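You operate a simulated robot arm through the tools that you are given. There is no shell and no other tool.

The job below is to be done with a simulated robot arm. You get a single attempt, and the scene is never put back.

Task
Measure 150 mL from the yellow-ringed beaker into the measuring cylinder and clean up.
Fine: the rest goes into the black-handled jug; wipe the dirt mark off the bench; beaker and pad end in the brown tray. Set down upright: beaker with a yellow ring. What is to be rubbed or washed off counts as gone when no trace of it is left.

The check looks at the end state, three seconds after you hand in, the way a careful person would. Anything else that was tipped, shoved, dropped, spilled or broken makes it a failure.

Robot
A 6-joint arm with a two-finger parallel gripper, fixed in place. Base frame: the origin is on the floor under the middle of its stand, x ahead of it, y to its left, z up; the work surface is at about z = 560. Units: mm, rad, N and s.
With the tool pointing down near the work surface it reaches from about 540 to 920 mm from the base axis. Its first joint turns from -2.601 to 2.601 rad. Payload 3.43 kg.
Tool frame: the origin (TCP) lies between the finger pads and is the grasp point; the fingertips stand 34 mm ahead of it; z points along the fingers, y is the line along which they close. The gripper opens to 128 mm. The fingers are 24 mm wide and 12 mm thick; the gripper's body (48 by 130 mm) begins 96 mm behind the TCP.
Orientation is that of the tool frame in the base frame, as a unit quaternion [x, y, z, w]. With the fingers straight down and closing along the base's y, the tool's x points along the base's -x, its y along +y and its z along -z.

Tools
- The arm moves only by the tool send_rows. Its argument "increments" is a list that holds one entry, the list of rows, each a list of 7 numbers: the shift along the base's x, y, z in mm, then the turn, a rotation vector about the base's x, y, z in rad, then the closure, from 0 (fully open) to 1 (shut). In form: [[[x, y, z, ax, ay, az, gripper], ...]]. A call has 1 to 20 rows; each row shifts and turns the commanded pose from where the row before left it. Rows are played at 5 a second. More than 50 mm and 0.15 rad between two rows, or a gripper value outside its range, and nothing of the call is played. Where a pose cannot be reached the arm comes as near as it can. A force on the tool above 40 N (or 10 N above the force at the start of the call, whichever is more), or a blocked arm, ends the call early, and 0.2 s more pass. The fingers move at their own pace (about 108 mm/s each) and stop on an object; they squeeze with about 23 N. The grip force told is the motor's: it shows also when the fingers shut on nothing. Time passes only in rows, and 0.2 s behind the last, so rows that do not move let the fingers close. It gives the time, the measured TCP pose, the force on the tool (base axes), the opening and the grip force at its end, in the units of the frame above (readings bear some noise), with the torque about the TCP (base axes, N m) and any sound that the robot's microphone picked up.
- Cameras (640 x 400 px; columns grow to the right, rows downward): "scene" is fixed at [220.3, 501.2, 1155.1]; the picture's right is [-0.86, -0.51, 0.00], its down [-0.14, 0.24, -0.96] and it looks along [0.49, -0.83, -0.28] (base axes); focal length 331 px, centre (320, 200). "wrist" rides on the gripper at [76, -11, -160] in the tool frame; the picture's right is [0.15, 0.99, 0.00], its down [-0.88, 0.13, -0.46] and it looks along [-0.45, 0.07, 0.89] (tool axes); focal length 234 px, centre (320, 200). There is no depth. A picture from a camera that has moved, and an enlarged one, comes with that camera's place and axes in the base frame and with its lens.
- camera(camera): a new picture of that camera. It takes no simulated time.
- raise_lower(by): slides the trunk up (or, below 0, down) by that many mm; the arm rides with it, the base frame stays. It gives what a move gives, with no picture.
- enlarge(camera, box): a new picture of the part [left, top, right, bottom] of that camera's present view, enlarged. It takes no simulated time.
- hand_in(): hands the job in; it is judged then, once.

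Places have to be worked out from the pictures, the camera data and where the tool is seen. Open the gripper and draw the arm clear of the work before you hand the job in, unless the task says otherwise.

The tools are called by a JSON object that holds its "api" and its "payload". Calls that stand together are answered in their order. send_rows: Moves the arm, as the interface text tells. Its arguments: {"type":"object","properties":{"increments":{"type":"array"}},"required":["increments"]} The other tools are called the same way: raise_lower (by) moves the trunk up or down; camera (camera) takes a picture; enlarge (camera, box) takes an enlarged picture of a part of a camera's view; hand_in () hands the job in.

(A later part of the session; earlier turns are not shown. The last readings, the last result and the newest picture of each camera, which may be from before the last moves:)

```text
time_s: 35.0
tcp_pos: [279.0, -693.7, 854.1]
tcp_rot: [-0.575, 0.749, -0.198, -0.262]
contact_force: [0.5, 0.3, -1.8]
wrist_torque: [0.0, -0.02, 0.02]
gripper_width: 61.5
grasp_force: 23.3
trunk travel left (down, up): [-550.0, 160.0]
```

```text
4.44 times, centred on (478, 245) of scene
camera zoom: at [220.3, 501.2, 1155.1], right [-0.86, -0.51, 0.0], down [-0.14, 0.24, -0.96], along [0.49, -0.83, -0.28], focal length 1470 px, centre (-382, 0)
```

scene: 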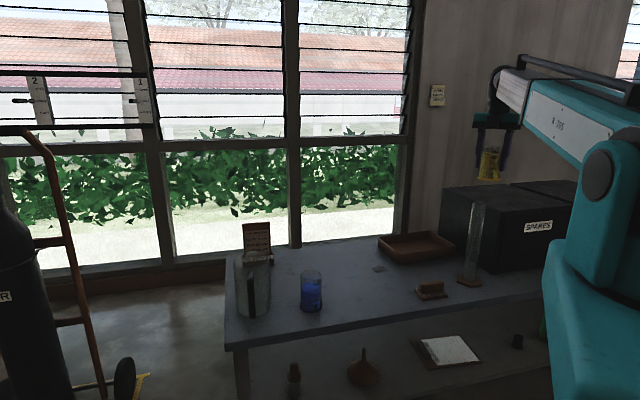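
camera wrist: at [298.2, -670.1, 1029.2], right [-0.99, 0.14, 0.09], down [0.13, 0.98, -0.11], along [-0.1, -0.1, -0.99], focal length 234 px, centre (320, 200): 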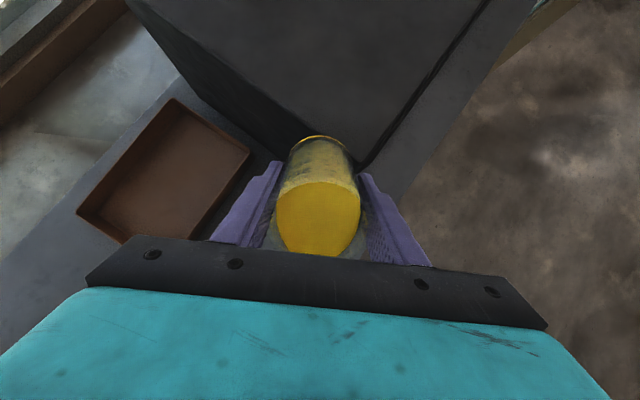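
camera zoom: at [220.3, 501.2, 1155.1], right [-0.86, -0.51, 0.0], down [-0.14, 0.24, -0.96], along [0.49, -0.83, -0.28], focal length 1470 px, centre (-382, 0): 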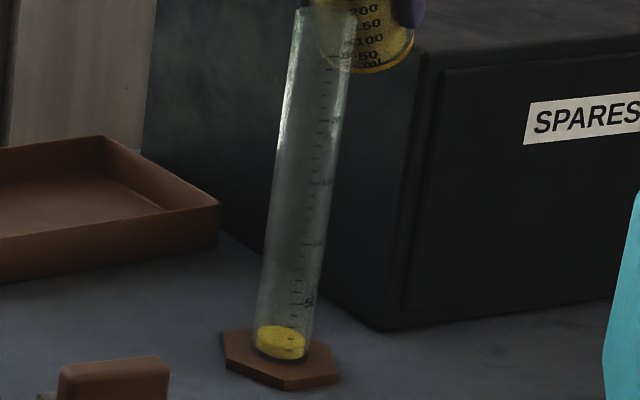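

Liquid is now arriving in the cylinder. I check the amount and that nothing landed outside.

{"api": "enlarge", "payload": {"camera": "scene", "box": [455, 240, 491, 290]}}

{"api": "enlarge", "payload": {"camera": "scene", "box": [465, 180, 500, 225]}}

```text
8.00 times, centred on (473, 265) of scene
camera zoom: at [220.3, 501.2, 1155.1], right [-0.86, -0.51, 0.0], down [-0.14, 0.24, -0.96], along [0.49, -0.83, -0.28], focal length 2646 px, centre (-904, -320)
```

zoom: 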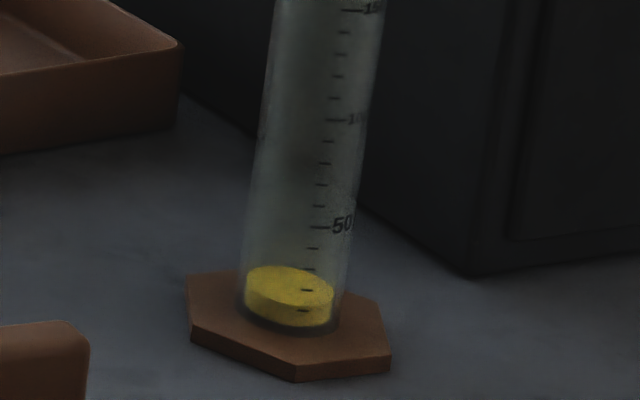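

```text
8.89 times, centred on (482, 202) of scene
camera zoom: at [220.3, 501.2, 1155.1], right [-0.86, -0.51, 0.0], down [-0.14, 0.24, -0.96], along [0.49, -0.83, -0.28], focal length 2940 px, centre (-1124, 178)
```

zoom: 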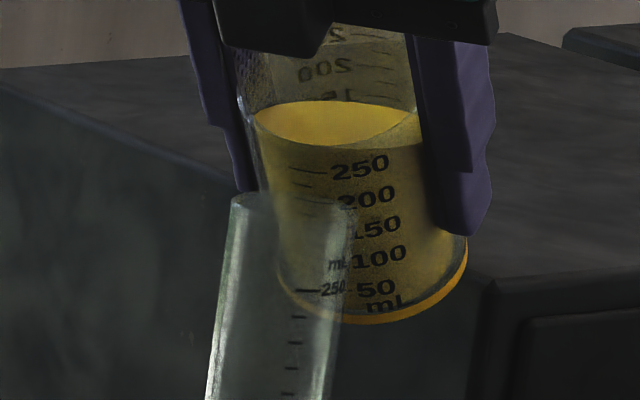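

About 13 mL so far, all inside. I hold still for a second to see whether it is still flowing at this tilt.

{"api": "send_rows", "payload": {"increments": [[[0, 0, 0, 0, 0, 0, 1], [0, 0, 0, 0, 0, 0, 1], [0, 0, 0, 0, 0, 0, 1], [0, 0, 0, 0, 0, 0, 1]]]}}

{"api": "enlarge", "payload": {"camera": "scene", "box": [455, 240, 491, 290]}}

```text
time_s: 36.0
tcp_pos: [279.7, -693.7, 853.9]
tcp_rot: [-0.574, 0.75, -0.198, -0.262]
contact_force: [0.5, 0.2, -2.9]
wrist_torque: [0.03, -0.02, 0.01]
gripper_width: 61.3
grasp_force: 23.4
trunk travel left (down, up): [-550.0, 160.0]
```

```text
8.00 times, centred on (473, 265) of scene
camera zoom: at [220.3, 501.2, 1155.1], right [-0.86, -0.51, 0.0], down [-0.14, 0.24, -0.96], along [0.49, -0.83, -0.28], focal length 2646 px, centre (-904, -320)
```

zoom: 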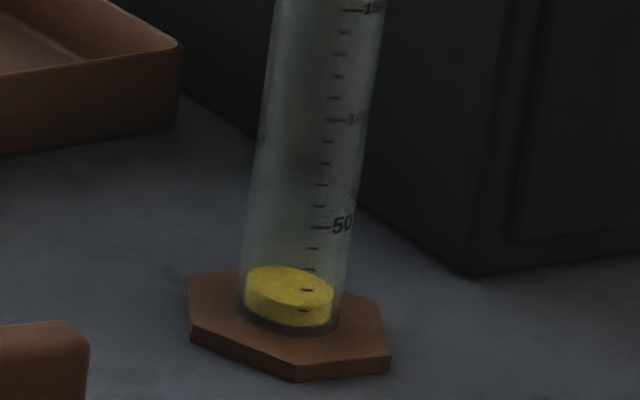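

Flow stops at once when the tilt holds, so the pour follows the tilt angle. I continue to about 50° at a slow, steady rate, raising slightly so that lip and rim keep their clearance.

{"api": "send_rows", "payload": {"increments": [[[0, 0, 0.3, -0.0193, 0.0052, 0, 1], [0, 0, 0.3, -0.0193, 0.0052, 0, 1], [0, 0, 0.3, -0.0193, 0.0052, 0, 1], [0, 0, 0.3, -0.0193, 0.0052, 0, 1], [0, 0, 0.3, -0.0193, 0.0052, 0, 1], [0, 0, 0.3, -0.0193, 0.0052, 0, 1], [0, 0, 0.3, -0.0193, 0.0052, 0, 1], [0, 0, 0.3, -0.0193, 0.0052, 0, 1], [0, 0, 0.3, -0.0193, 0.0052, 0, 1], [0, 0, 0.3, -0.0193, 0.0052, 0, 1], [0, 0, 0, 0, 0, 0, 1], [0, 0, 0, 0, 0, 0, 1]]]}}

{"api": "enlarge", "payload": {"camera": "scene", "box": [455, 240, 491, 290]}}

{"api": "enlarge", "payload": {"camera": "scene", "box": [455, 165, 510, 225]}}

```text
time_s: 38.6
tcp_pos: [278.7, -693.5, 857.9]
tcp_rot: [-0.551, 0.72, -0.254, -0.337]
contact_force: [0.6, 0.0, -2.8]
wrist_torque: [0.04, 0.0, -0.02]
gripper_width: 61.1
grasp_force: 22.8
trunk travel left (down, up): [-550.0, 160.0]
```

```text
8.00 times, centred on (473, 265) of scene
camera zoom: at [220.3, 501.2, 1155.1], right [-0.86, -0.51, 0.0], down [-0.14, 0.24, -0.96], along [0.49, -0.83, -0.28], focal length 2646 px, centre (-904, -320)
```

zoom: 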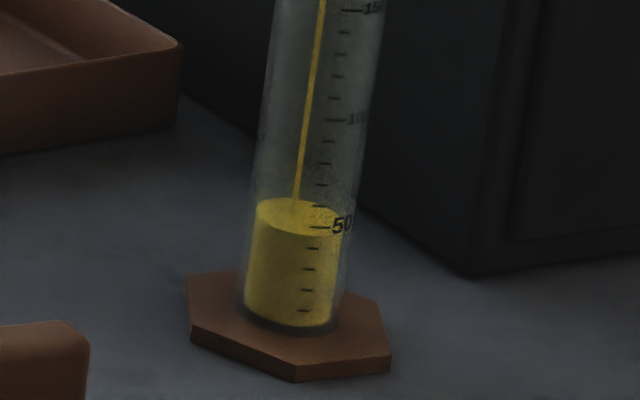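

```text
6.67 times, centred on (482, 195) of scene
camera zoom: at [220.3, 501.2, 1155.1], right [-0.86, -0.51, 0.0], down [-0.14, 0.24, -0.96], along [0.49, -0.83, -0.28], focal length 2205 px, centre (-763, 233)
```

zoom: 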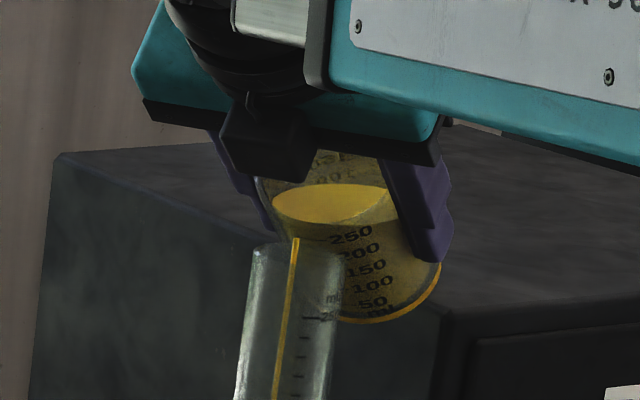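

The stream falls centrally inside the cylinder and the level is near 47 mL at 50°. I continue slowly to about 59°, raising slightly.

{"api": "send_rows", "payload": {"increments": [[[0, 0, 0.4, -0.0145, 0.0039, 0, 1], [0, 0, 0.4, -0.0145, 0.0039, 0, 1], [0, 0, 0.4, -0.0145, 0.0039, 0, 1], [0, 0, 0.4, -0.0145, 0.0039, 0, 1], [0, 0, 0.4, -0.0145, 0.0039, 0, 1], [0, 0, 0.4, -0.0145, 0.0039, 0, 1], [0, 0, 0.4, -0.0145, 0.0039, 0, 1], [0, 0, 0.4, -0.0145, 0.0039, 0, 1], [0, 0, 0.4, -0.0145, 0.0039, 0, 1], [0, 0, 0.4, -0.0145, 0.0039, 0, 1], [0, 0, 0, 0, 0, 0, 1], [0, 0, 0, 0, 0, 0, 1], [0, 0, 0, 0, 0, 0, 1]]]}}

{"api": "enlarge", "payload": {"camera": "scene", "box": [455, 225, 500, 285]}}

{"api": "enlarge", "payload": {"camera": "scene", "box": [455, 165, 510, 225]}}

```text
time_s: 41.4
tcp_pos: [278.4, -693.8, 860.6]
tcp_rot: [-0.53, 0.694, -0.295, -0.388]
contact_force: [-0.4, 0.5, -2.4]
wrist_torque: [0.01, -0.02, -0.02]
gripper_width: 61.2
grasp_force: 22.9
trunk travel left (down, up): [-550.0, 160.0]
```

```text
6.67 times, centred on (478, 255) of scene
camera zoom: at [220.3, 501.2, 1155.1], right [-0.86, -0.51, 0.0], down [-0.14, 0.24, -0.96], along [0.49, -0.83, -0.28], focal length 2205 px, centre (-730, -167)
```

zoom: 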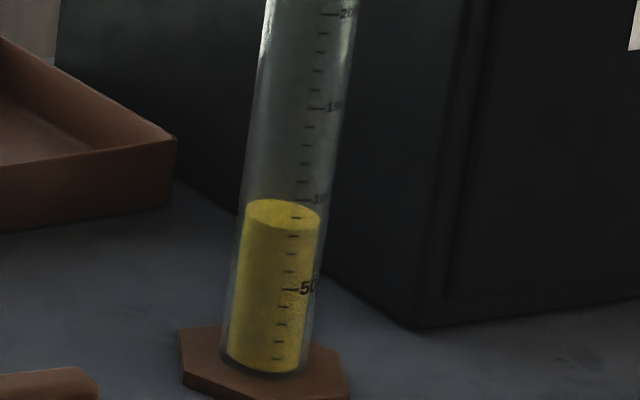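

```text
6.67 times, centred on (482, 195) of scene
camera zoom: at [220.3, 501.2, 1155.1], right [-0.86, -0.51, 0.0], down [-0.14, 0.24, -0.96], along [0.49, -0.83, -0.28], focal length 2205 px, centre (-763, 233)
```

zoom: 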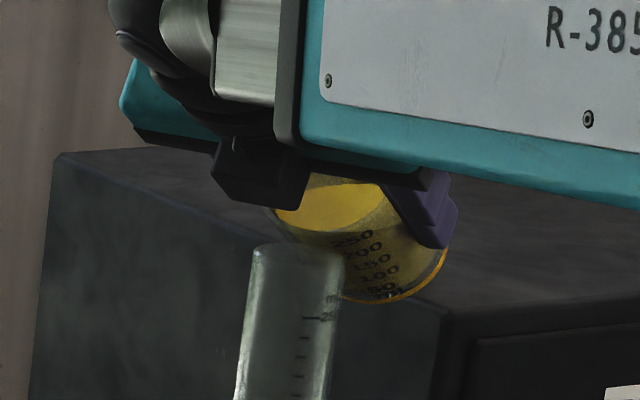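

The level reads about 84 mL at 58.3°, matching the geometric model (150 mL expected near 69°). I continue slowly to about 66°, raising so that the lip stays about 12 mm above the rim.

{"api": "send_rows", "payload": {"increments": [[[0, 0, 0.6, -0.0145, 0.0039, 0, 1], [0, 0, 0.6, -0.0145, 0.0039, 0, 1], [0, 0, 0.6, -0.0145, 0.0039, 0, 1], [0, 0, 0.6, -0.0145, 0.0039, 0, 1], [0, 0, 0.6, -0.0145, 0.0039, 0, 1], [0, 0, 0.6, -0.0145, 0.0039, 0, 1], [0, 0, 0.6, -0.0145, 0.0039, 0, 1], [0, 0, 0.6, -0.0145, 0.0039, 0, 1], [0, 0, 0.6, -0.0145, 0.0039, 0, 1], [0, 0, 0, 0, 0, 0, 1], [0, 0, 0, 0, 0, 0, 1], [0, 0, 0, 0, 0, 0, 1]]]}}

{"api": "enlarge", "payload": {"camera": "scene", "box": [460, 220, 496, 265]}}

{"api": "enlarge", "payload": {"camera": "scene", "box": [455, 165, 510, 225]}}

```text
time_s: 44.0
tcp_pos: [278.7, -692.9, 866.1]
tcp_rot: [-0.508, 0.666, -0.331, -0.435]
contact_force: [-0.1, -0.4, -0.8]
wrist_torque: [0.04, 0.0, -0.02]
gripper_width: 60.6
grasp_force: 22.6
trunk travel left (down, up): [-550.0, 160.0]
```

```text
8.89 times, centred on (478, 242) of scene
camera zoom: at [220.3, 501.2, 1155.1], right [-0.86, -0.51, 0.0], down [-0.14, 0.24, -0.96], along [0.49, -0.83, -0.28], focal length 2940 px, centre (-1084, -178)
```

zoom: 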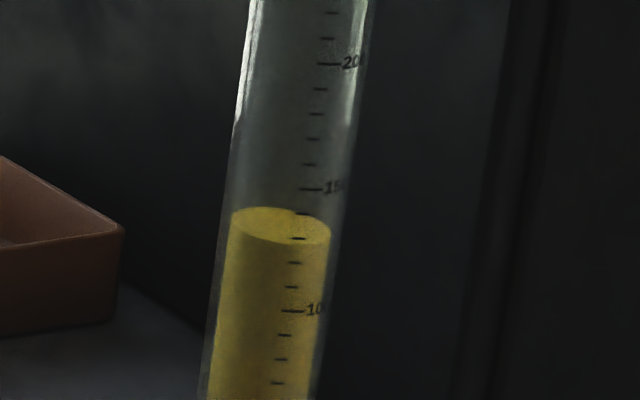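

```text
6.67 times, centred on (482, 195) of scene
camera zoom: at [220.3, 501.2, 1155.1], right [-0.86, -0.51, 0.0], down [-0.14, 0.24, -0.96], along [0.49, -0.83, -0.28], focal length 2205 px, centre (-763, 233)
```

zoom: 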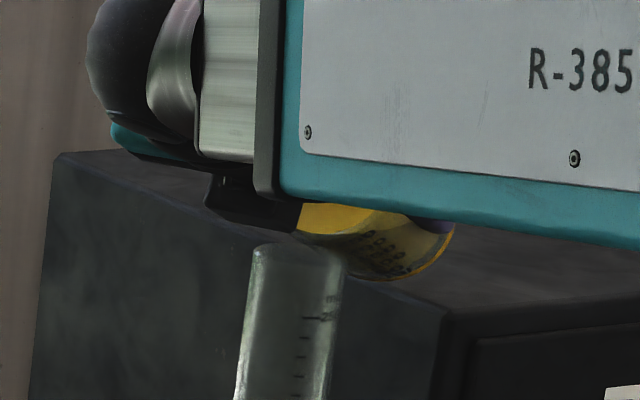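

At 66.3° the cylinder reads about 127–128 mL. I add another 0.042 rad slowly (about 14 mL expected) and read again.

{"api": "send_rows", "payload": {"increments": [[[0, 0, 0.6, -0.0101, 0.0027, 0, 1], [0, 0, 0.6, -0.0101, 0.0027, 0, 1], [0, 0, 0.6, -0.0101, 0.0027, 0, 1], [0, 0, 0.6, -0.0101, 0.0027, 0, 1], [0, 0, 0, 0, 0, 0, 1], [0, 0, 0, 0, 0, 0, 1], [0, 0, 0, 0, 0, 0, 1]]]}}

{"api": "enlarge", "payload": {"camera": "scene", "box": [466, 225, 490, 255]}}

{"api": "enlarge", "payload": {"camera": "scene", "box": [455, 165, 510, 225]}}

```text
time_s: 45.6
tcp_pos: [277.9, -693.0, 870.1]
tcp_rot: [-0.502, 0.656, -0.342, -0.447]
contact_force: [0.0, 0.1, -0.7]
wrist_torque: [0.03, 0.02, 0.0]
gripper_width: 60.6
grasp_force: 22.7
trunk travel left (down, up): [-550.0, 160.0]
```

```text
13.33 times, centred on (478, 240) of scene
camera zoom: at [220.3, 501.2, 1155.1], right [-0.86, -0.51, 0.0], down [-0.14, 0.24, -0.96], along [0.49, -0.83, -0.28], focal length 4409 px, centre (-1787, -333)
```

zoom: 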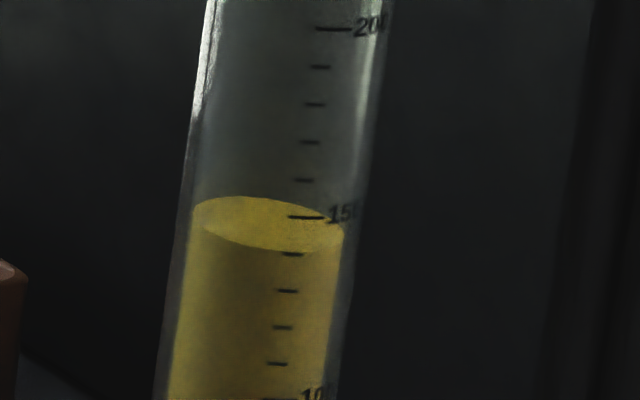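

```text
6.67 times, centred on (482, 195) of scene
camera zoom: at [220.3, 501.2, 1155.1], right [-0.86, -0.51, 0.0], down [-0.14, 0.24, -0.96], along [0.49, -0.83, -0.28], focal length 2205 px, centre (-763, 233)
```

zoom: 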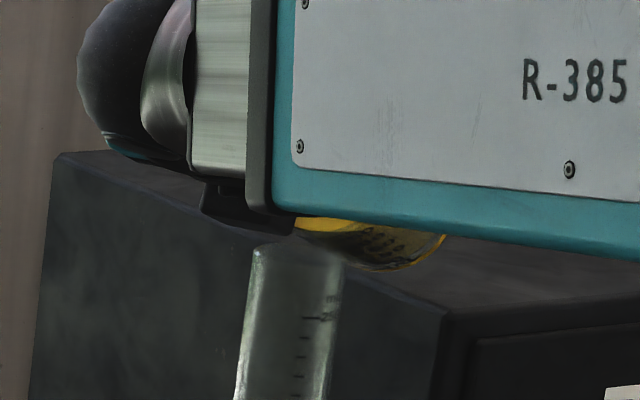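

At 68.5° the level stands at the 140 tick (139–140 mL). I add about 0.033 rad more in three small rows.

{"api": "send_rows", "payload": {"increments": [[[0, 0, 0.4, -0.0101, 0.0027, 0, 1], [0, 0, 0.4, -0.0101, 0.0027, 0, 1], [0, 0, 0.4, -0.0101, 0.0027, 0, 1], [0, 0, 0, 0, 0, 0, 1], [0, 0, 0, 0, 0, 0, 1], [0, 0, 0, 0, 0, 0, 1]]]}}

{"api": "enlarge", "payload": {"camera": "scene", "box": [466, 225, 490, 255]}}

```text
time_s: 47.0
tcp_pos: [280.3, -693.7, 870.9]
tcp_rot: [-0.495, 0.65, -0.349, -0.46]
contact_force: [-1.1, -0.2, -0.6]
wrist_torque: [0.08, 0.0, 0.02]
gripper_width: 60.7
grasp_force: 23.4
trunk travel left (down, up): [-550.0, 160.0]
```

```text
13.33 times, centred on (478, 240) of scene
camera zoom: at [220.3, 501.2, 1155.1], right [-0.86, -0.51, 0.0], down [-0.14, 0.24, -0.96], along [0.49, -0.83, -0.28], focal length 4409 px, centre (-1787, -333)
```

zoom: 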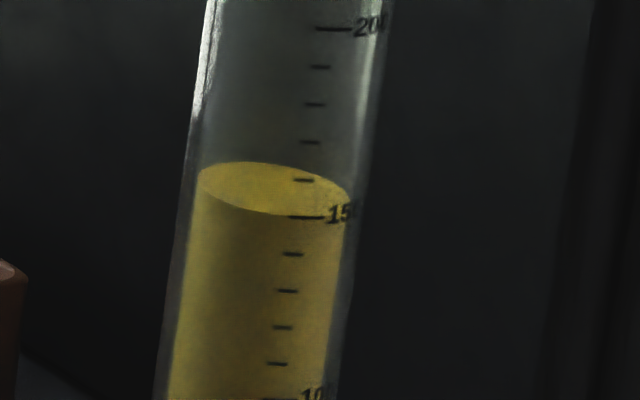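

The liquid's front edge now meets the 150 mark. I tilt the beaker back upright at once while rising.

{"api": "send_rows", "payload": {"increments": [[[0, 0, 1, 0.0483, -0.0129, 0, 1], [0, 0, 3, 0.0773, -0.0207, 0, 1], [0, 0, 6, 0.0966, -0.0259, 0, 1], [0, 0, 8, 0.0966, -0.0259, 0, 1], [0, 0, 8, 0.0966, -0.0259, 0, 1], [0, 0, 8, 0.0966, -0.0259, 0, 1], [0, 0, 8, 0.0966, -0.0259, 0, 1], [0, 0, 10, 0.0966, -0.0259, 0, 1], [0, 0, 10, 0.0966, -0.0259, 0, 1], [0, 0, 10, 0.0966, -0.0259, 0, 1], [0, 0, 10, 0.0966, -0.0259, 0, 1], [0, 0, 10, 0.0966, -0.0259, 0, 1], [0, 0, 10, 0.0676, -0.0181, 0, 1], [0, 0, 8, 0.029, -0.0078, 0, 1], [0, 0, 0, 0, 0, 0, 1]]]}}

{"api": "enlarge", "payload": {"camera": "scene", "box": [466, 225, 490, 255]}}

{"api": "enlarge", "payload": {"camera": "scene", "box": [420, 130, 540, 300]}}

{"api": "camera", "payload": {"camera": "wrist"}}

```text
time_s: 50.2
tcp_pos: [279.5, -693.1, 982.4]
tcp_rot: [-0.608, 0.794, 0.003, -0.001]
contact_force: [0.9, 0.3, -0.8]
wrist_torque: [-0.01, -0.02, 0.04]
gripper_width: 60.6
grasp_force: 22.9
trunk travel left (down, up): [-550.0, 160.0]
```

```text
13.33 times, centred on (478, 240) of scene
camera zoom: at [220.3, 501.2, 1155.1], right [-0.86, -0.51, 0.0], down [-0.14, 0.24, -0.96], along [0.49, -0.83, -0.28], focal length 4409 px, centre (-1787, -333)
```

zoom: 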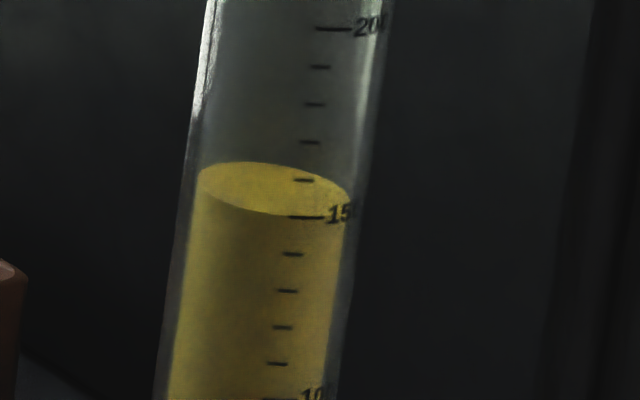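

```text
2.35 times, centred on (480, 215) of scene
camera zoom: at [220.3, 501.2, 1155.1], right [-0.86, -0.51, 0.0], down [-0.14, 0.24, -0.96], along [0.49, -0.83, -0.28], focal length 778 px, centre (-56, 165)
```

zoom: 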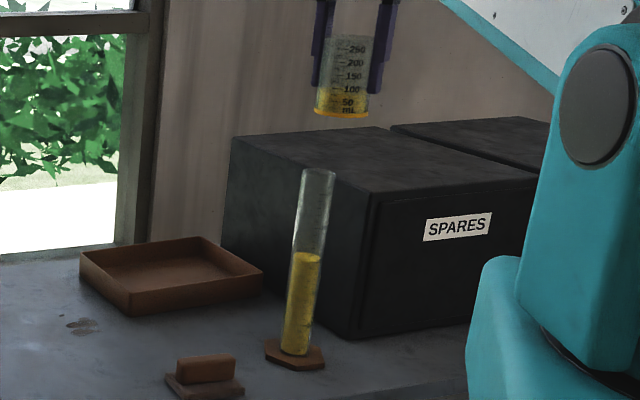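

```text
taken
camera wrist: at [271.5, -768.8, 1140.8], right [-0.99, 0.12, 0.01], down [0.11, 0.88, 0.46], along [0.05, 0.46, -0.89], focal length 234 px, centre (320, 200)
```

wrist: 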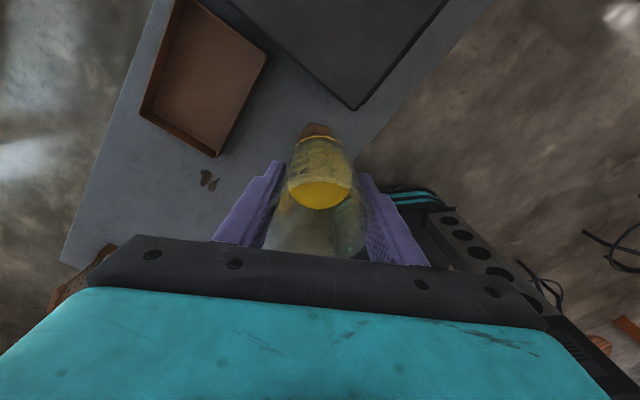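

The cylinder holds at 150 mL, no spill is visible, and the beaker hangs upright with about 80 mL left. I now carry it over toward the jug and stop short to locate the jug accurately.

{"api": "send_rows", "payload": {"increments": [[[8, 9, 0, 0, 0, 0.01, 1], [17, 18, 0, 0, 0, 0.03, 1], [25, 26, 0, 0, 0, 0.045, 1], [25, 27, 0, 0, 0, 0.045, 1], [25, 27, -2, 0, 0, 0.045, 1], [25, 27, -2, 0, 0, 0.045, 1], [25, 27, -2, 0, 0, 0.045, 1], [25, 27, -2, 0, 0, 0.045, 1], [25, 27, -3, 0, 0, 0.045, 1], [25, 27, -3, 0, 0, 0.045, 1], [25, 27, -3, 0, 0, 0.045, 1], [25, 27, -3, 0, 0, 0.045, 1], [25, 27, -3, 0, 0, 0.045, 1], [25, 27, -3, 0, 0, 0.045, 1], [25, 27, -3, 0, 0, 0.045, 1], [25, 27, -3, 0, 0, 0.045, 1], [25, 27, -3, 0, 0, 0.045, 1], [25, 26, -3, 0, 0, 0.03, 1], [18, 18, -2, 0, 0, 0.025, 1], [9, 9, 0, 0, 0, 0, 1]]]}}

{"api": "camera", "payload": {"camera": "wrist"}}

{"api": "camera", "payload": {"camera": "scene"}}

```text
time_s: 54.4
tcp_pos: [733.9, -209.8, 940.3]
tcp_rot: [0.862, -0.507, -0.002, 0.002]
contact_force: [0.2, 0.3, -1.0]
wrist_torque: [-0.02, 0.01, -0.01]
gripper_width: 60.5
grasp_force: 23.9
trunk travel left (down, up): [-550.0, 160.0]
```

```text
taken
camera wrist: at [780.9, -269.6, 1099.3], right [-0.79, -0.61, 0.01], down [-0.54, 0.71, 0.46], along [-0.28, 0.36, -0.89], focal length 234 px, centre (320, 200)
```

wrist: 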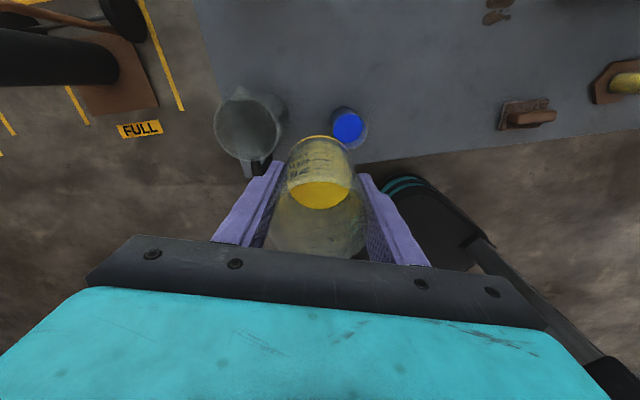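

```text
taken
```

scene: 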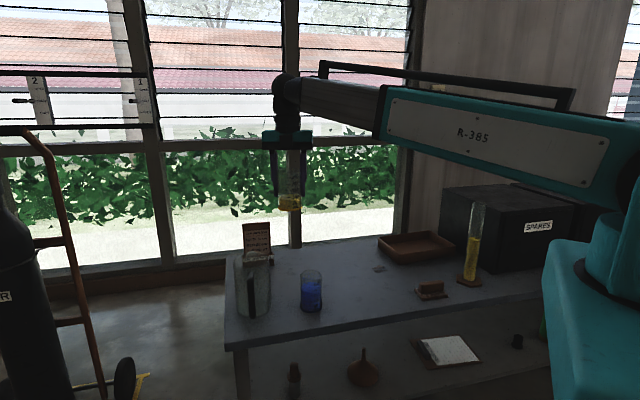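

I enlarge the wrist view on the jug to get its centre, rim height and handle direction.

{"api": "enlarge", "payload": {"camera": "wrist", "box": [200, 75, 300, 185]}}

{"api": "enlarge", "payload": {"camera": "scene", "box": [225, 240, 285, 325]}}

```text
3.64 times, centred on (250, 130) of wrist
camera zoom: at [780.9, -269.6, 1099.3], right [-0.79, -0.61, 0.01], down [-0.54, 0.71, 0.46], along [-0.28, 0.36, -0.89], focal length 852 px, centre (574, 454)
```

zoom: 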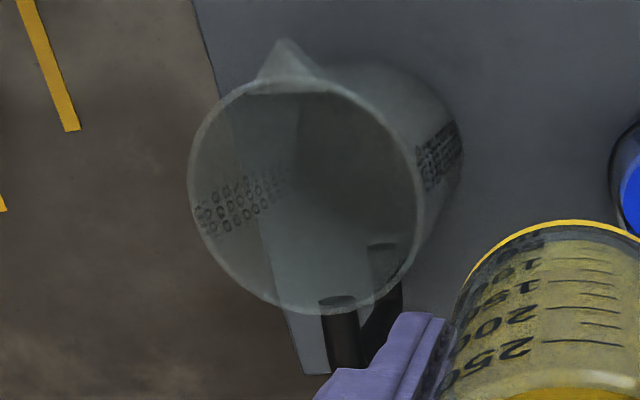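

```text
4.71 times, centred on (255, 282) of scene
camera zoom: at [220.3, 501.2, 1155.1], right [-0.86, -0.51, 0.0], down [-0.14, 0.24, -0.96], along [0.49, -0.83, -0.28], focal length 1556 px, centre (626, -188)
```

zoom: 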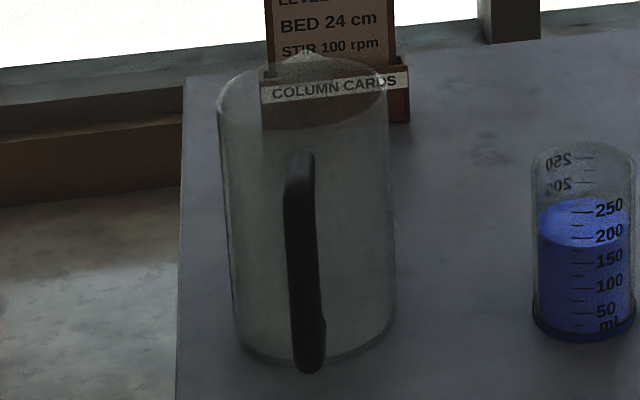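

The jug's axis is at (828,-148), its rim at z≈734 and about 98 mm wide, with the handle toward the robot's side. I move the beaker to 62 mm beyond the jug centre along the tool direction and tilt to about 65° (still short of flow) while descending to z≈840.

{"api": "send_rows", "payload": {"increments": [[[15, 1, 0, 0, 0, 0, 1], [30, 2, 0, 0, 0, 0, 1], [35, 2, 0, 0, 0, 0, 1], [30, 2, 0, 0, 0, 0, 1], [14.5, 0.2, 0, 0, 0, 0, 1], [0, 0, -4, -0.0437, -0.0243, 0, 1], [0, 0, -8, -0.0826, -0.0459, 0, 1], [0, 0, -8, -0.0826, -0.0459, 0, 1], [0, 0, -8, -0.0826, -0.0459, 0, 1], [0, 0, -8, -0.0826, -0.0459, 0, 1], [0, 0, -8, -0.0826, -0.0459, 0, 1], [0, 0, -8, -0.0826, -0.0459, 0, 1], [0, 0, -8, -0.0826, -0.0459, 0, 1], [0, 0, -8, -0.0826, -0.0459, 0, 1], [0, 0, -8, -0.0826, -0.0459, 0, 1], [0, 0, -8, -0.0826, -0.0459, 0, 1], [0, 0, -8, -0.0826, -0.0459, 0, 1], [0, 0, -4, -0.0437, -0.0243, 0, 1], [0, 0, 0, 0, 0, 0, 1], [0, 0, 0, 0, 0, 0, 1]]]}}

{"api": "enlarge", "payload": {"camera": "scene", "box": [190, 150, 350, 330]}}

{"api": "camera", "payload": {"camera": "wrist"}}

```text
time_s: 58.6
tcp_pos: [855.4, -202.4, 843.6]
tcp_rot: [0.725, -0.428, 0.464, 0.275]
contact_force: [0.5, 0.6, -1.2]
wrist_torque: [0.04, -0.02, 0.01]
gripper_width: 60.6
grasp_force: 22.8
trunk travel left (down, up): [-550.0, 160.0]
```

```text
2.22 times, centred on (270, 240) of scene
camera zoom: at [220.3, 501.2, 1155.1], right [-0.86, -0.51, 0.0], down [-0.14, 0.24, -0.96], along [0.49, -0.83, -0.28], focal length 735 px, centre (431, 111)
```

zoom: 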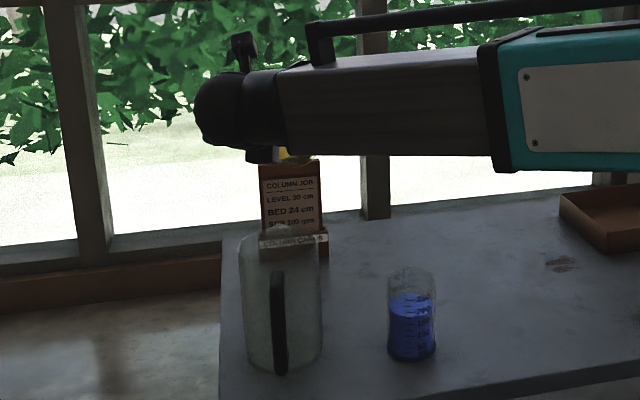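

```text
taken
camera wrist: at [812.2, -97.1, 980.0], right [-0.84, -0.53, 0.14], down [-0.49, 0.62, -0.61], along [0.24, -0.58, -0.78], focal length 234 px, centre (320, 200)
```

wrist: 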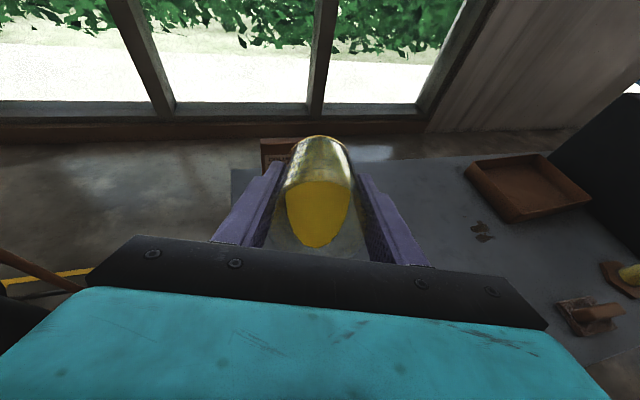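

The lip is now above the jug's middle, at about (829,-154), 100 mm above its rim. I pour slowly, tilting from 65° to about 84°.

{"api": "send_rows", "payload": {"increments": [[[0, 0, -2, -0.0175, -0.0097, 0, 1], [0, 0, -2, -0.0175, -0.0097, 0, 1], [0, 0, -2, -0.0175, -0.0097, 0, 1], [0, 0, -2, -0.0175, -0.0097, 0, 1], [0, 0, -2, -0.0175, -0.0097, 0, 1], [0, 0, -1, -0.0175, -0.0097, 0, 1], [0, 0, 0, -0.0175, -0.0097, 0, 1], [0, 0, 0, -0.0175, -0.0097, 0, 1], [0, 0, 0, -0.0175, -0.0097, 0, 1], [0, 0, 0, -0.0175, -0.0097, 0, 1], [0, 0, 0, -0.0175, -0.0097, 0, 1], [0, 0, 0, -0.0175, -0.0097, 0, 1]]]}}

{"api": "enlarge", "payload": {"camera": "scene", "box": [210, 170, 330, 330]}}

{"api": "camera", "payload": {"camera": "wrist"}}

```text
time_s: 61.2
tcp_pos: [857.0, -202.0, 832.8]
tcp_rot: [0.664, -0.392, 0.548, 0.324]
contact_force: [-0.7, -1.2, -0.8]
wrist_torque: [0.05, 0.01, 0.01]
gripper_width: 60.7
grasp_force: 22.8
trunk travel left (down, up): [-550.0, 160.0]
```

```text
2.50 times, centred on (270, 250) of scene
camera zoom: at [220.3, 501.2, 1155.1], right [-0.86, -0.51, 0.0], down [-0.14, 0.24, -0.96], along [0.49, -0.83, -0.28], focal length 827 px, centre (445, 75)
```

zoom: 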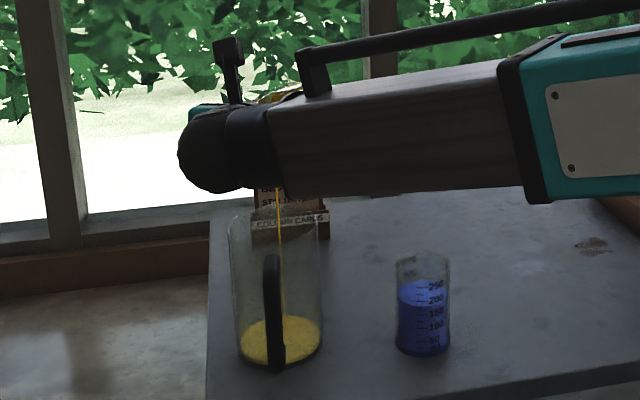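

```text
taken
camera wrist: at [798.4, -71.3, 937.9], right [-0.85, -0.5, 0.14], down [-0.41, 0.48, -0.78], along [0.32, -0.72, -0.61], focal length 234 px, centre (320, 200)
```

wrist: 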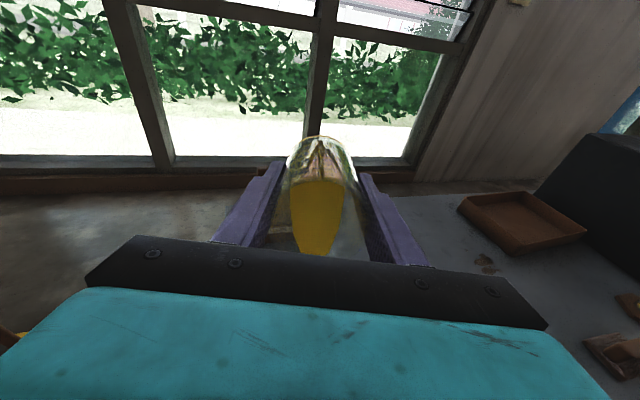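

The stream falls right into the jug and the rest is draining. I continue tilting slowly to about 100°, rising slightly to keep the wrist clear of the jug's handle.

{"api": "send_rows", "payload": {"increments": [[[0, 0, 0.6, -0.0175, -0.0097, 0, 1], [0, 0, 0.6, -0.0175, -0.0097, 0, 1], [0, 0, 0.6, -0.0175, -0.0097, 0, 1], [0, 0, 0.6, -0.0175, -0.0097, 0, 1], [0, 0, 0.6, -0.0175, -0.0097, 0, 1], [0, 0, 0.6, -0.0175, -0.0097, 0, 1], [0, 0, 0.6, -0.0175, -0.0097, 0, 1], [0, 0, 0.6, -0.0175, -0.0097, 0, 1], [0, 0, 0.6, -0.0175, -0.0097, 0, 1], [0, 0, 0.6, -0.0175, -0.0097, 0, 1], [0, 0, 0.6, -0.0175, -0.0097, 0, 1], [0, 0, 0.6, -0.0175, -0.0097, 0, 1], [0, 0, 0.6, -0.0175, -0.0097, 0, 1], [0, 0, 0.6, -0.0175, -0.0097, 0, 1], [0, 0, 0.6, -0.0175, -0.0097, 0, 1], [0, 0, 0.6, -0.0175, -0.0097, 0, 1], [0, 0, 0.6, -0.0175, -0.0097, 0, 1], [0, 0, 0.6, -0.0175, -0.0097, 0, 1], [0, 0, 0, 0, 0, 0, 1], [0, 0, 0, 0, 0, 0, 1]]]}}

{"api": "enlarge", "payload": {"camera": "scene", "box": [210, 170, 330, 330]}}

{"api": "camera", "payload": {"camera": "wrist"}}

```text
time_s: 65.4
tcp_pos: [856.0, -202.3, 846.2]
tcp_rot: [0.555, -0.33, 0.658, 0.388]
contact_force: [0.2, 1.8, -0.6]
wrist_torque: [0.01, 0.0, 0.02]
gripper_width: 60.2
grasp_force: 23.2
trunk travel left (down, up): [-550.0, 160.0]
```

```text
2.50 times, centred on (270, 250) of scene
camera zoom: at [220.3, 501.2, 1155.1], right [-0.86, -0.51, 0.0], down [-0.14, 0.24, -0.96], along [0.49, -0.83, -0.28], focal length 827 px, centre (445, 75)
```

zoom: 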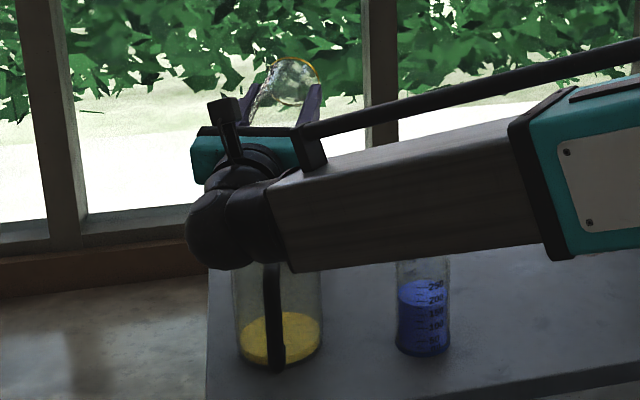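

```text
taken
camera wrist: at [783.9, -47.1, 893.0], right [-0.88, -0.45, 0.14], down [-0.26, 0.2, -0.94], along [0.4, -0.87, -0.3], focal length 234 px, centre (320, 200)
```

wrist: 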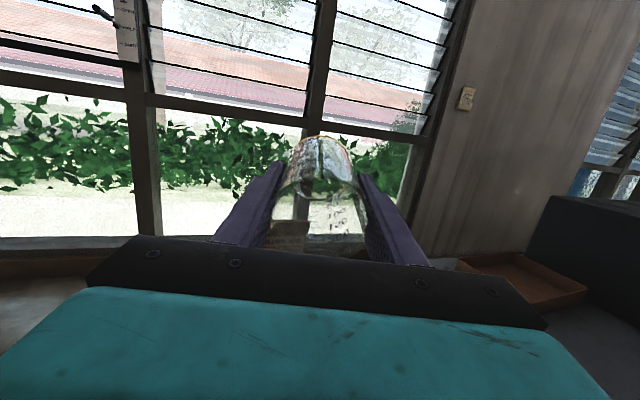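

The beaker looks empty at 99.6°. I enlarge the wrist view to check for any residue.

{"api": "enlarge", "payload": {"camera": "wrist", "box": [260, 120, 390, 270]}}

{"api": "enlarge", "payload": {"camera": "scene", "box": [245, 180, 310, 240]}}

```text
2.67 times, centred on (325, 195) of wrist
camera zoom: at [783.9, -47.1, 893.0], right [-0.88, -0.45, 0.14], down [-0.26, 0.2, -0.94], along [0.4, -0.87, -0.3], focal length 624 px, centre (307, 213)
```

zoom: 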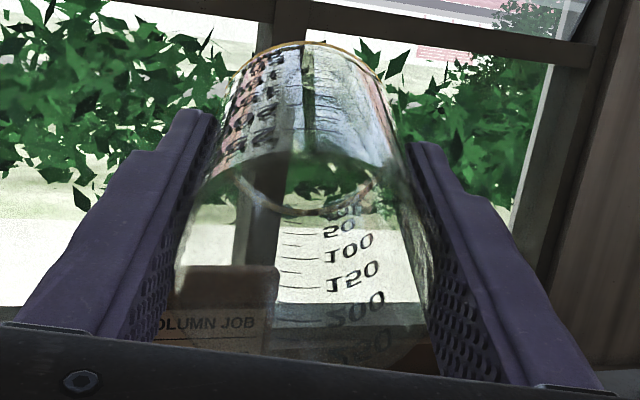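

```text
6.67 times, centred on (278, 210) of scene
camera zoom: at [220.3, 501.2, 1155.1], right [-0.86, -0.51, 0.0], down [-0.14, 0.24, -0.96], along [0.49, -0.83, -0.28], focal length 2205 px, centre (603, 133)
```

zoom: 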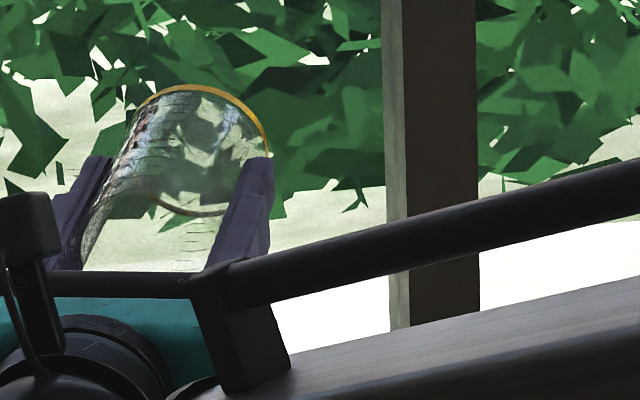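

The beaker is empty and clear. I hold one more second for drips, then untilt it while rising clear of the jug.

{"api": "send_rows", "payload": {"increments": [[[0, 0, 0, 0, 0, 0, 1], [0, 0, 0, 0, 0, 0, 1], [0, 0, 0, 0, 0, 0, 1], [0, 0, 0, 0, 0, 0, 1], [0, 0, 0, 0, 0, 0, 1]]]}}

{"api": "send_rows", "payload": {"increments": [[[0, 0, 6, 0.0437, 0.0243, 0, 1], [0, 0, 6, 0.0844, 0.0469, 0, 1], [0, 0, 6, 0.0844, 0.0469, 0, 1], [0, 0, 6, 0.0844, 0.0469, 0, 1], [0, 0, 6, 0.0844, 0.0469, 0, 1], [0, 0, 6, 0.0844, 0.0469, 0, 1], [0, 0, 6, 0.0844, 0.0469, 0, 1], [0, 0, 6, 0.0844, 0.0469, 0, 1], [0, 0, 6, 0.0844, 0.0469, 0, 1], [0, 0, 6, 0.0844, 0.0469, 0, 1], [0, 0, 6, 0.0844, 0.0469, 0, 1], [0, 0, 6, 0.0844, 0.0469, 0, 1], [0, 0, 6, 0.0844, 0.0469, 0, 1], [0, 0, 6, 0.0844, 0.0469, 0, 1], [0, 0, 6, 0.0844, 0.0469, 0, 1], [0, 0, 6, 0.0844, 0.0469, 0, 1], [0, 0, 6, 0.0844, 0.0469, 0, 1], [0, 0, 6, 0.0844, 0.0469, 0, 1], [0, 0, 6, 0.0407, 0.0226, 0, 1], [0, 0, 0, 0, 0, 0, 1]]]}}

{"api": "camera", "payload": {"camera": "wrist"}}

{"api": "enlarge", "payload": {"camera": "scene", "box": [210, 130, 400, 330]}}

```text
time_s: 66.6
tcp_pos: [855.1, -201.8, 845.8]
tcp_rot: [0.555, -0.33, 0.658, 0.388]
contact_force: [0.6, 0.8, -0.6]
wrist_torque: [0.04, 0.01, -0.04]
gripper_width: 60.8
grasp_force: 22.7
trunk travel left (down, up): [-550.0, 160.0]
```

```text
time_s: 70.8
tcp_pos: [854.5, -201.2, 958.9]
tcp_rot: [0.862, -0.508, -0.002, 0.001]
contact_force: [0.6, 0.9, -1.0]
wrist_torque: [0.02, -0.04, 0.0]
gripper_width: 60.5
grasp_force: 22.8
trunk travel left (down, up): [-550.0, 160.0]
```

```text
taken
camera wrist: at [903.5, -261.9, 1118.1], right [-0.79, -0.61, 0.01], down [-0.54, 0.71, 0.46], along [-0.28, 0.36, -0.89], focal length 234 px, centre (320, 200)
```

wrist: 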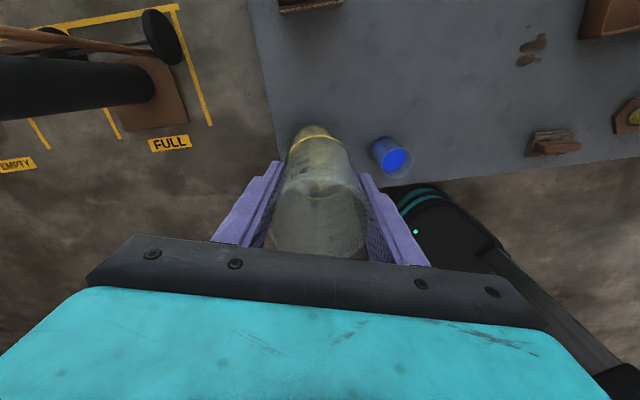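

```text
2.00 times, centred on (305, 230) of scene
camera zoom: at [220.3, 501.2, 1155.1], right [-0.86, -0.51, 0.0], down [-0.14, 0.24, -0.96], along [0.49, -0.83, -0.28], focal length 661 px, centre (350, 140)
```

zoom: 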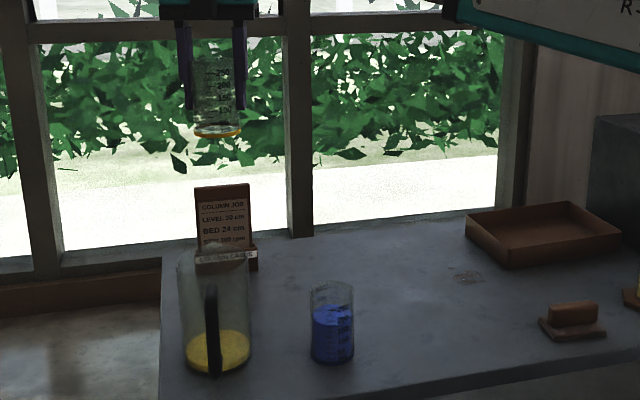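

The jug has the rest and the bench around it is clean. Next I carry the empty beaker toward the tray (near corner about (533,-635)), stopping short to measure the tray.

{"api": "send_rows", "payload": {"increments": [[[-8, -10, 0, 0, 0, -0.01, 1], [-16, -20, 0, 0, 0, -0.02, 1], [-24, -31, 0, 0, 0, -0.025, 1], [-26, -33, 0, 0, 0, -0.025, 1], [-26, -33, 0, 0, 0, -0.025, 1], [-26, -33, 0, 0, 0, -0.025, 1], [-26, -33, 0, 0, 0, -0.025, 1], [-26, -33, 0, 0, 0, -0.025, 1], [-26, -33, 0, 0, 0, -0.025, 1], [-26, -33, 0, 0, 0, -0.025, 1], [-26, -33, 0, 0, 0, -0.025, 1], [-26, -33, 0, 0, 0, -0.025, 1], [-24, -31, 0, 0, 0, -0.025, 1], [-22, -28, 0, 0, 0, -0.025, 1], [-12, -15, 0, 0, 0, 0, 1], [-5, -7, 0, 0, 0, 0, 1], [0, 0, 0, 0, 0, 0, 1]]]}}

{"api": "camera", "payload": {"camera": "wrist"}}

{"api": "enlarge", "payload": {"camera": "scene", "box": [360, 140, 480, 300]}}

```text
time_s: 74.4
tcp_pos: [509.8, -641.5, 959.4]
tcp_rot: [0.766, -0.642, -0.002, 0.003]
contact_force: [0.0, 0.4, -0.3]
wrist_torque: [-0.01, 0.01, -0.02]
gripper_width: 60.3
grasp_force: 22.4
trunk travel left (down, up): [-550.0, 160.0]
```

```text
taken
camera wrist: at [535.2, -713.5, 1117.7], right [-0.95, -0.32, 0.01], down [-0.28, 0.84, 0.46], along [-0.15, 0.43, -0.89], focal length 234 px, centre (320, 200)
```

wrist: 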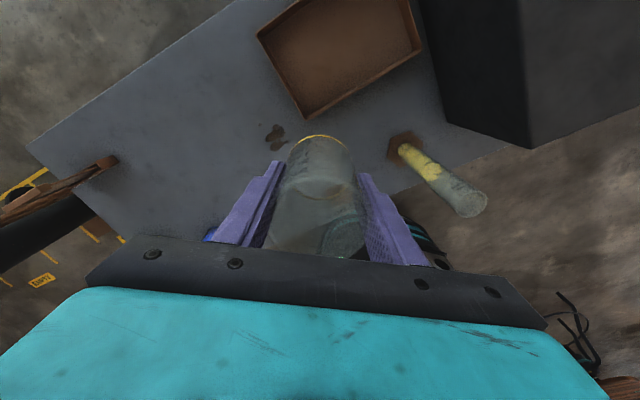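

```text
2.50 times, centred on (420, 220) of scene
camera zoom: at [220.3, 501.2, 1155.1], right [-0.86, -0.51, 0.0], down [-0.14, 0.24, -0.96], along [0.49, -0.83, -0.28], focal length 827 px, centre (70, 150)
```

zoom: 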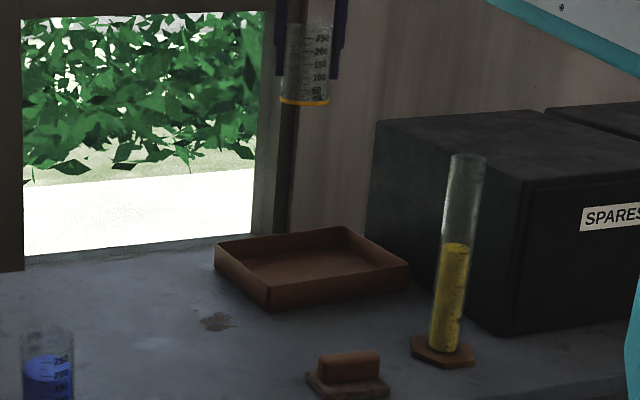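

I enlarge the wrist view on the tray to work out its corners, and on the cylinder as a second check of its level.

{"api": "enlarge", "payload": {"camera": "wrist", "box": [245, 0, 435, 130]}}

{"api": "enlarge", "payload": {"camera": "wrist", "box": [380, 125, 500, 225]}}

```text
3.08 times, centred on (340, 65) of wrist
camera zoom: at [535.2, -713.5, 1117.7], right [-0.95, -0.32, 0.01], down [-0.28, 0.84, 0.46], along [-0.15, 0.43, -0.89], focal length 720 px, centre (258, 615)
```

zoom: 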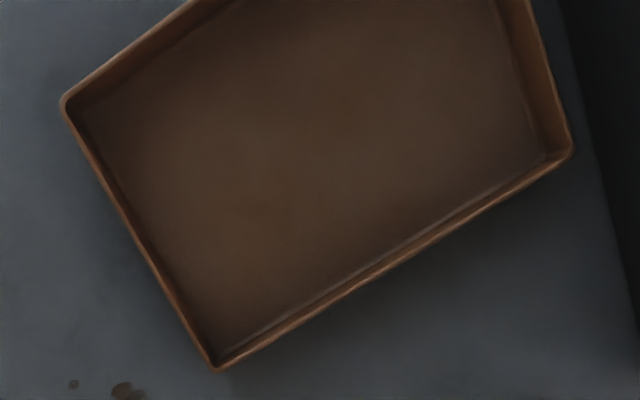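

```text
4.00 times, centred on (440, 175) of wrist
camera zoom: at [535.2, -713.5, 1117.7], right [-0.95, -0.32, 0.01], down [-0.28, 0.84, 0.46], along [-0.15, 0.43, -0.89], focal length 937 px, centre (-160, 300)
```

zoom: 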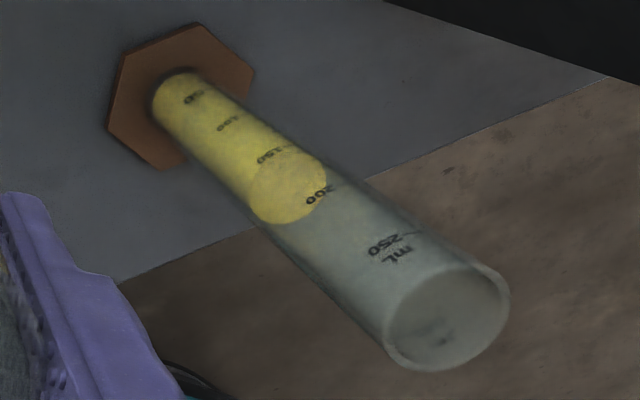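

The tray's near corner is at (539,-631), its long side running toward (369,-822) and its short side toward (668,-748), with walls about 37 mm high. I plan to set the beaker at about (536,-717), 55–65 mm in from both near walls, and descend to z≈700 first.

{"api": "send_rows", "payload": {"increments": [[[3, -10, -15, 0, 0, 0, 1], [5, -15, -30, 0, 0, 0, 1], [5, -15, -40, 0, 0, 0, 1], [5, -15, -45, 0, 0, 0, 1], [5, -15, -45, 0, 0, 0, 1], [3.7, -5.1, -40, 0, 0, 0, 1], [0, 0, -30, 0, 0, 0, 1], [0, 0, -14, 0, 0, 0, 1], [0, 0, 0, 0, 0, 0, 1]]]}}

{"api": "camera", "payload": {"camera": "wrist"}}

{"api": "enlarge", "payload": {"camera": "scene", "box": [360, 160, 480, 300]}}

```text
time_s: 76.4
tcp_pos: [535.8, -717.9, 699.9]
tcp_rot: [0.767, -0.642, -0.003, 0.001]
contact_force: [0.4, 1.1, -0.4]
wrist_torque: [0.01, 0.03, 0.01]
gripper_width: 60.5
grasp_force: 22.7
trunk travel left (down, up): [-550.0, 160.0]
```

```text
taken
camera wrist: at [561.3, -789.1, 858.7], right [-0.95, -0.32, 0.01], down [-0.28, 0.84, 0.46], along [-0.15, 0.43, -0.89], focal length 234 px, centre (320, 200)
```

wrist: 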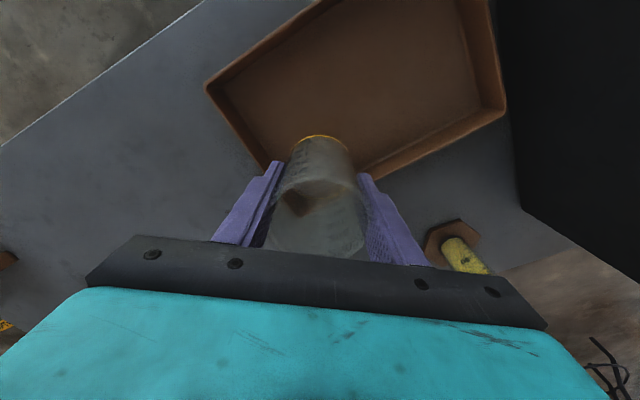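

```text
2.86 times, centred on (420, 230) of scene
camera zoom: at [220.3, 501.2, 1155.1], right [-0.86, -0.51, 0.0], down [-0.14, 0.24, -0.96], along [0.49, -0.83, -0.28], focal length 945 px, centre (34, 114)
```

zoom: 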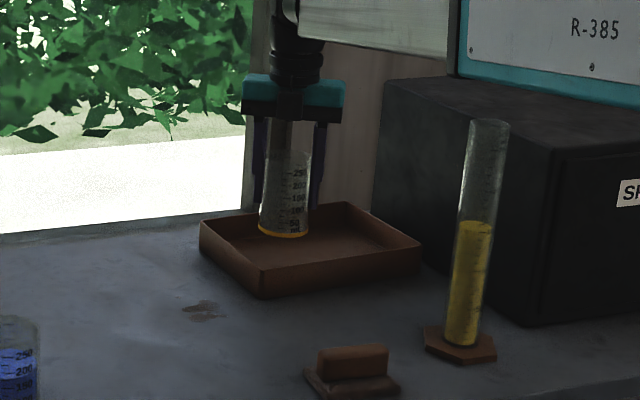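

The measured corners match this view, and the beaker hangs well inside the tray's walls. I lower to just above the floor.

{"api": "send_rows", "payload": {"increments": [[[0, 0, -20, 0, 0, 0, 1], [0, 0, -22, 0, 0, 0, 1], [0, 0, -16, 0, 0, 0, 1], [0, 0, -8, 0, 0, 0, 1], [0, 0, 0, 0, 0, 0, 1]]]}}

{"api": "enlarge", "payload": {"camera": "scene", "box": [380, 190, 450, 280]}}

```text
time_s: 77.6
tcp_pos: [537.2, -715.9, 633.2]
tcp_rot: [0.766, -0.642, -0.002, 0.001]
contact_force: [-0.4, -0.9, 0.0]
wrist_torque: [-0.01, -0.02, -0.04]
gripper_width: 60.4
grasp_force: 23.0
trunk travel left (down, up): [-550.0, 160.0]
```

```text
4.44 times, centred on (415, 235) of scene
camera zoom: at [220.3, 501.2, 1155.1], right [-0.86, -0.51, 0.0], down [-0.14, 0.24, -0.96], along [0.49, -0.83, -0.28], focal length 1470 px, centre (-102, 44)
```

zoom: 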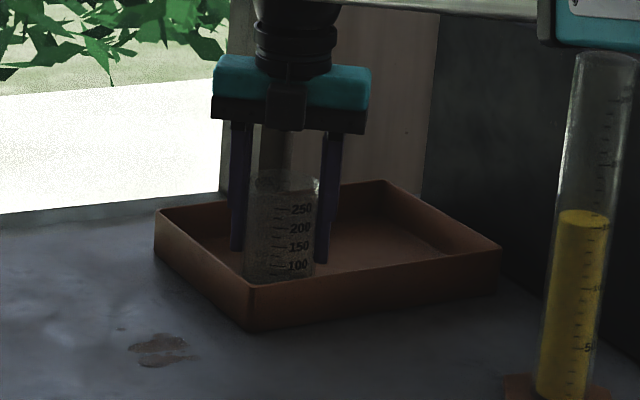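

The beaker is inside the walls with no contact yet. I lower in 1.5 mm steps and watch the force for touchdown.

{"api": "send_rows", "payload": {"increments": [[[0, 0, -1.5, 0, 0, 0, 1], [0, 0, -1.5, 0, 0, 0, 1], [0, 0, -1.5, 0, 0, 0, 1]]]}}

```text
time_s: 78.4
tcp_pos: [537.0, -715.2, 631.2]
tcp_rot: [0.767, -0.642, -0.001, 0.002]
contact_force: [-1.6, 2.5, 15.1]
wrist_torque: [0.39, -0.14, 0.07]
gripper_width: 60.8
grasp_force: 22.9
trunk travel left (down, up): [-550.0, 160.0]
```

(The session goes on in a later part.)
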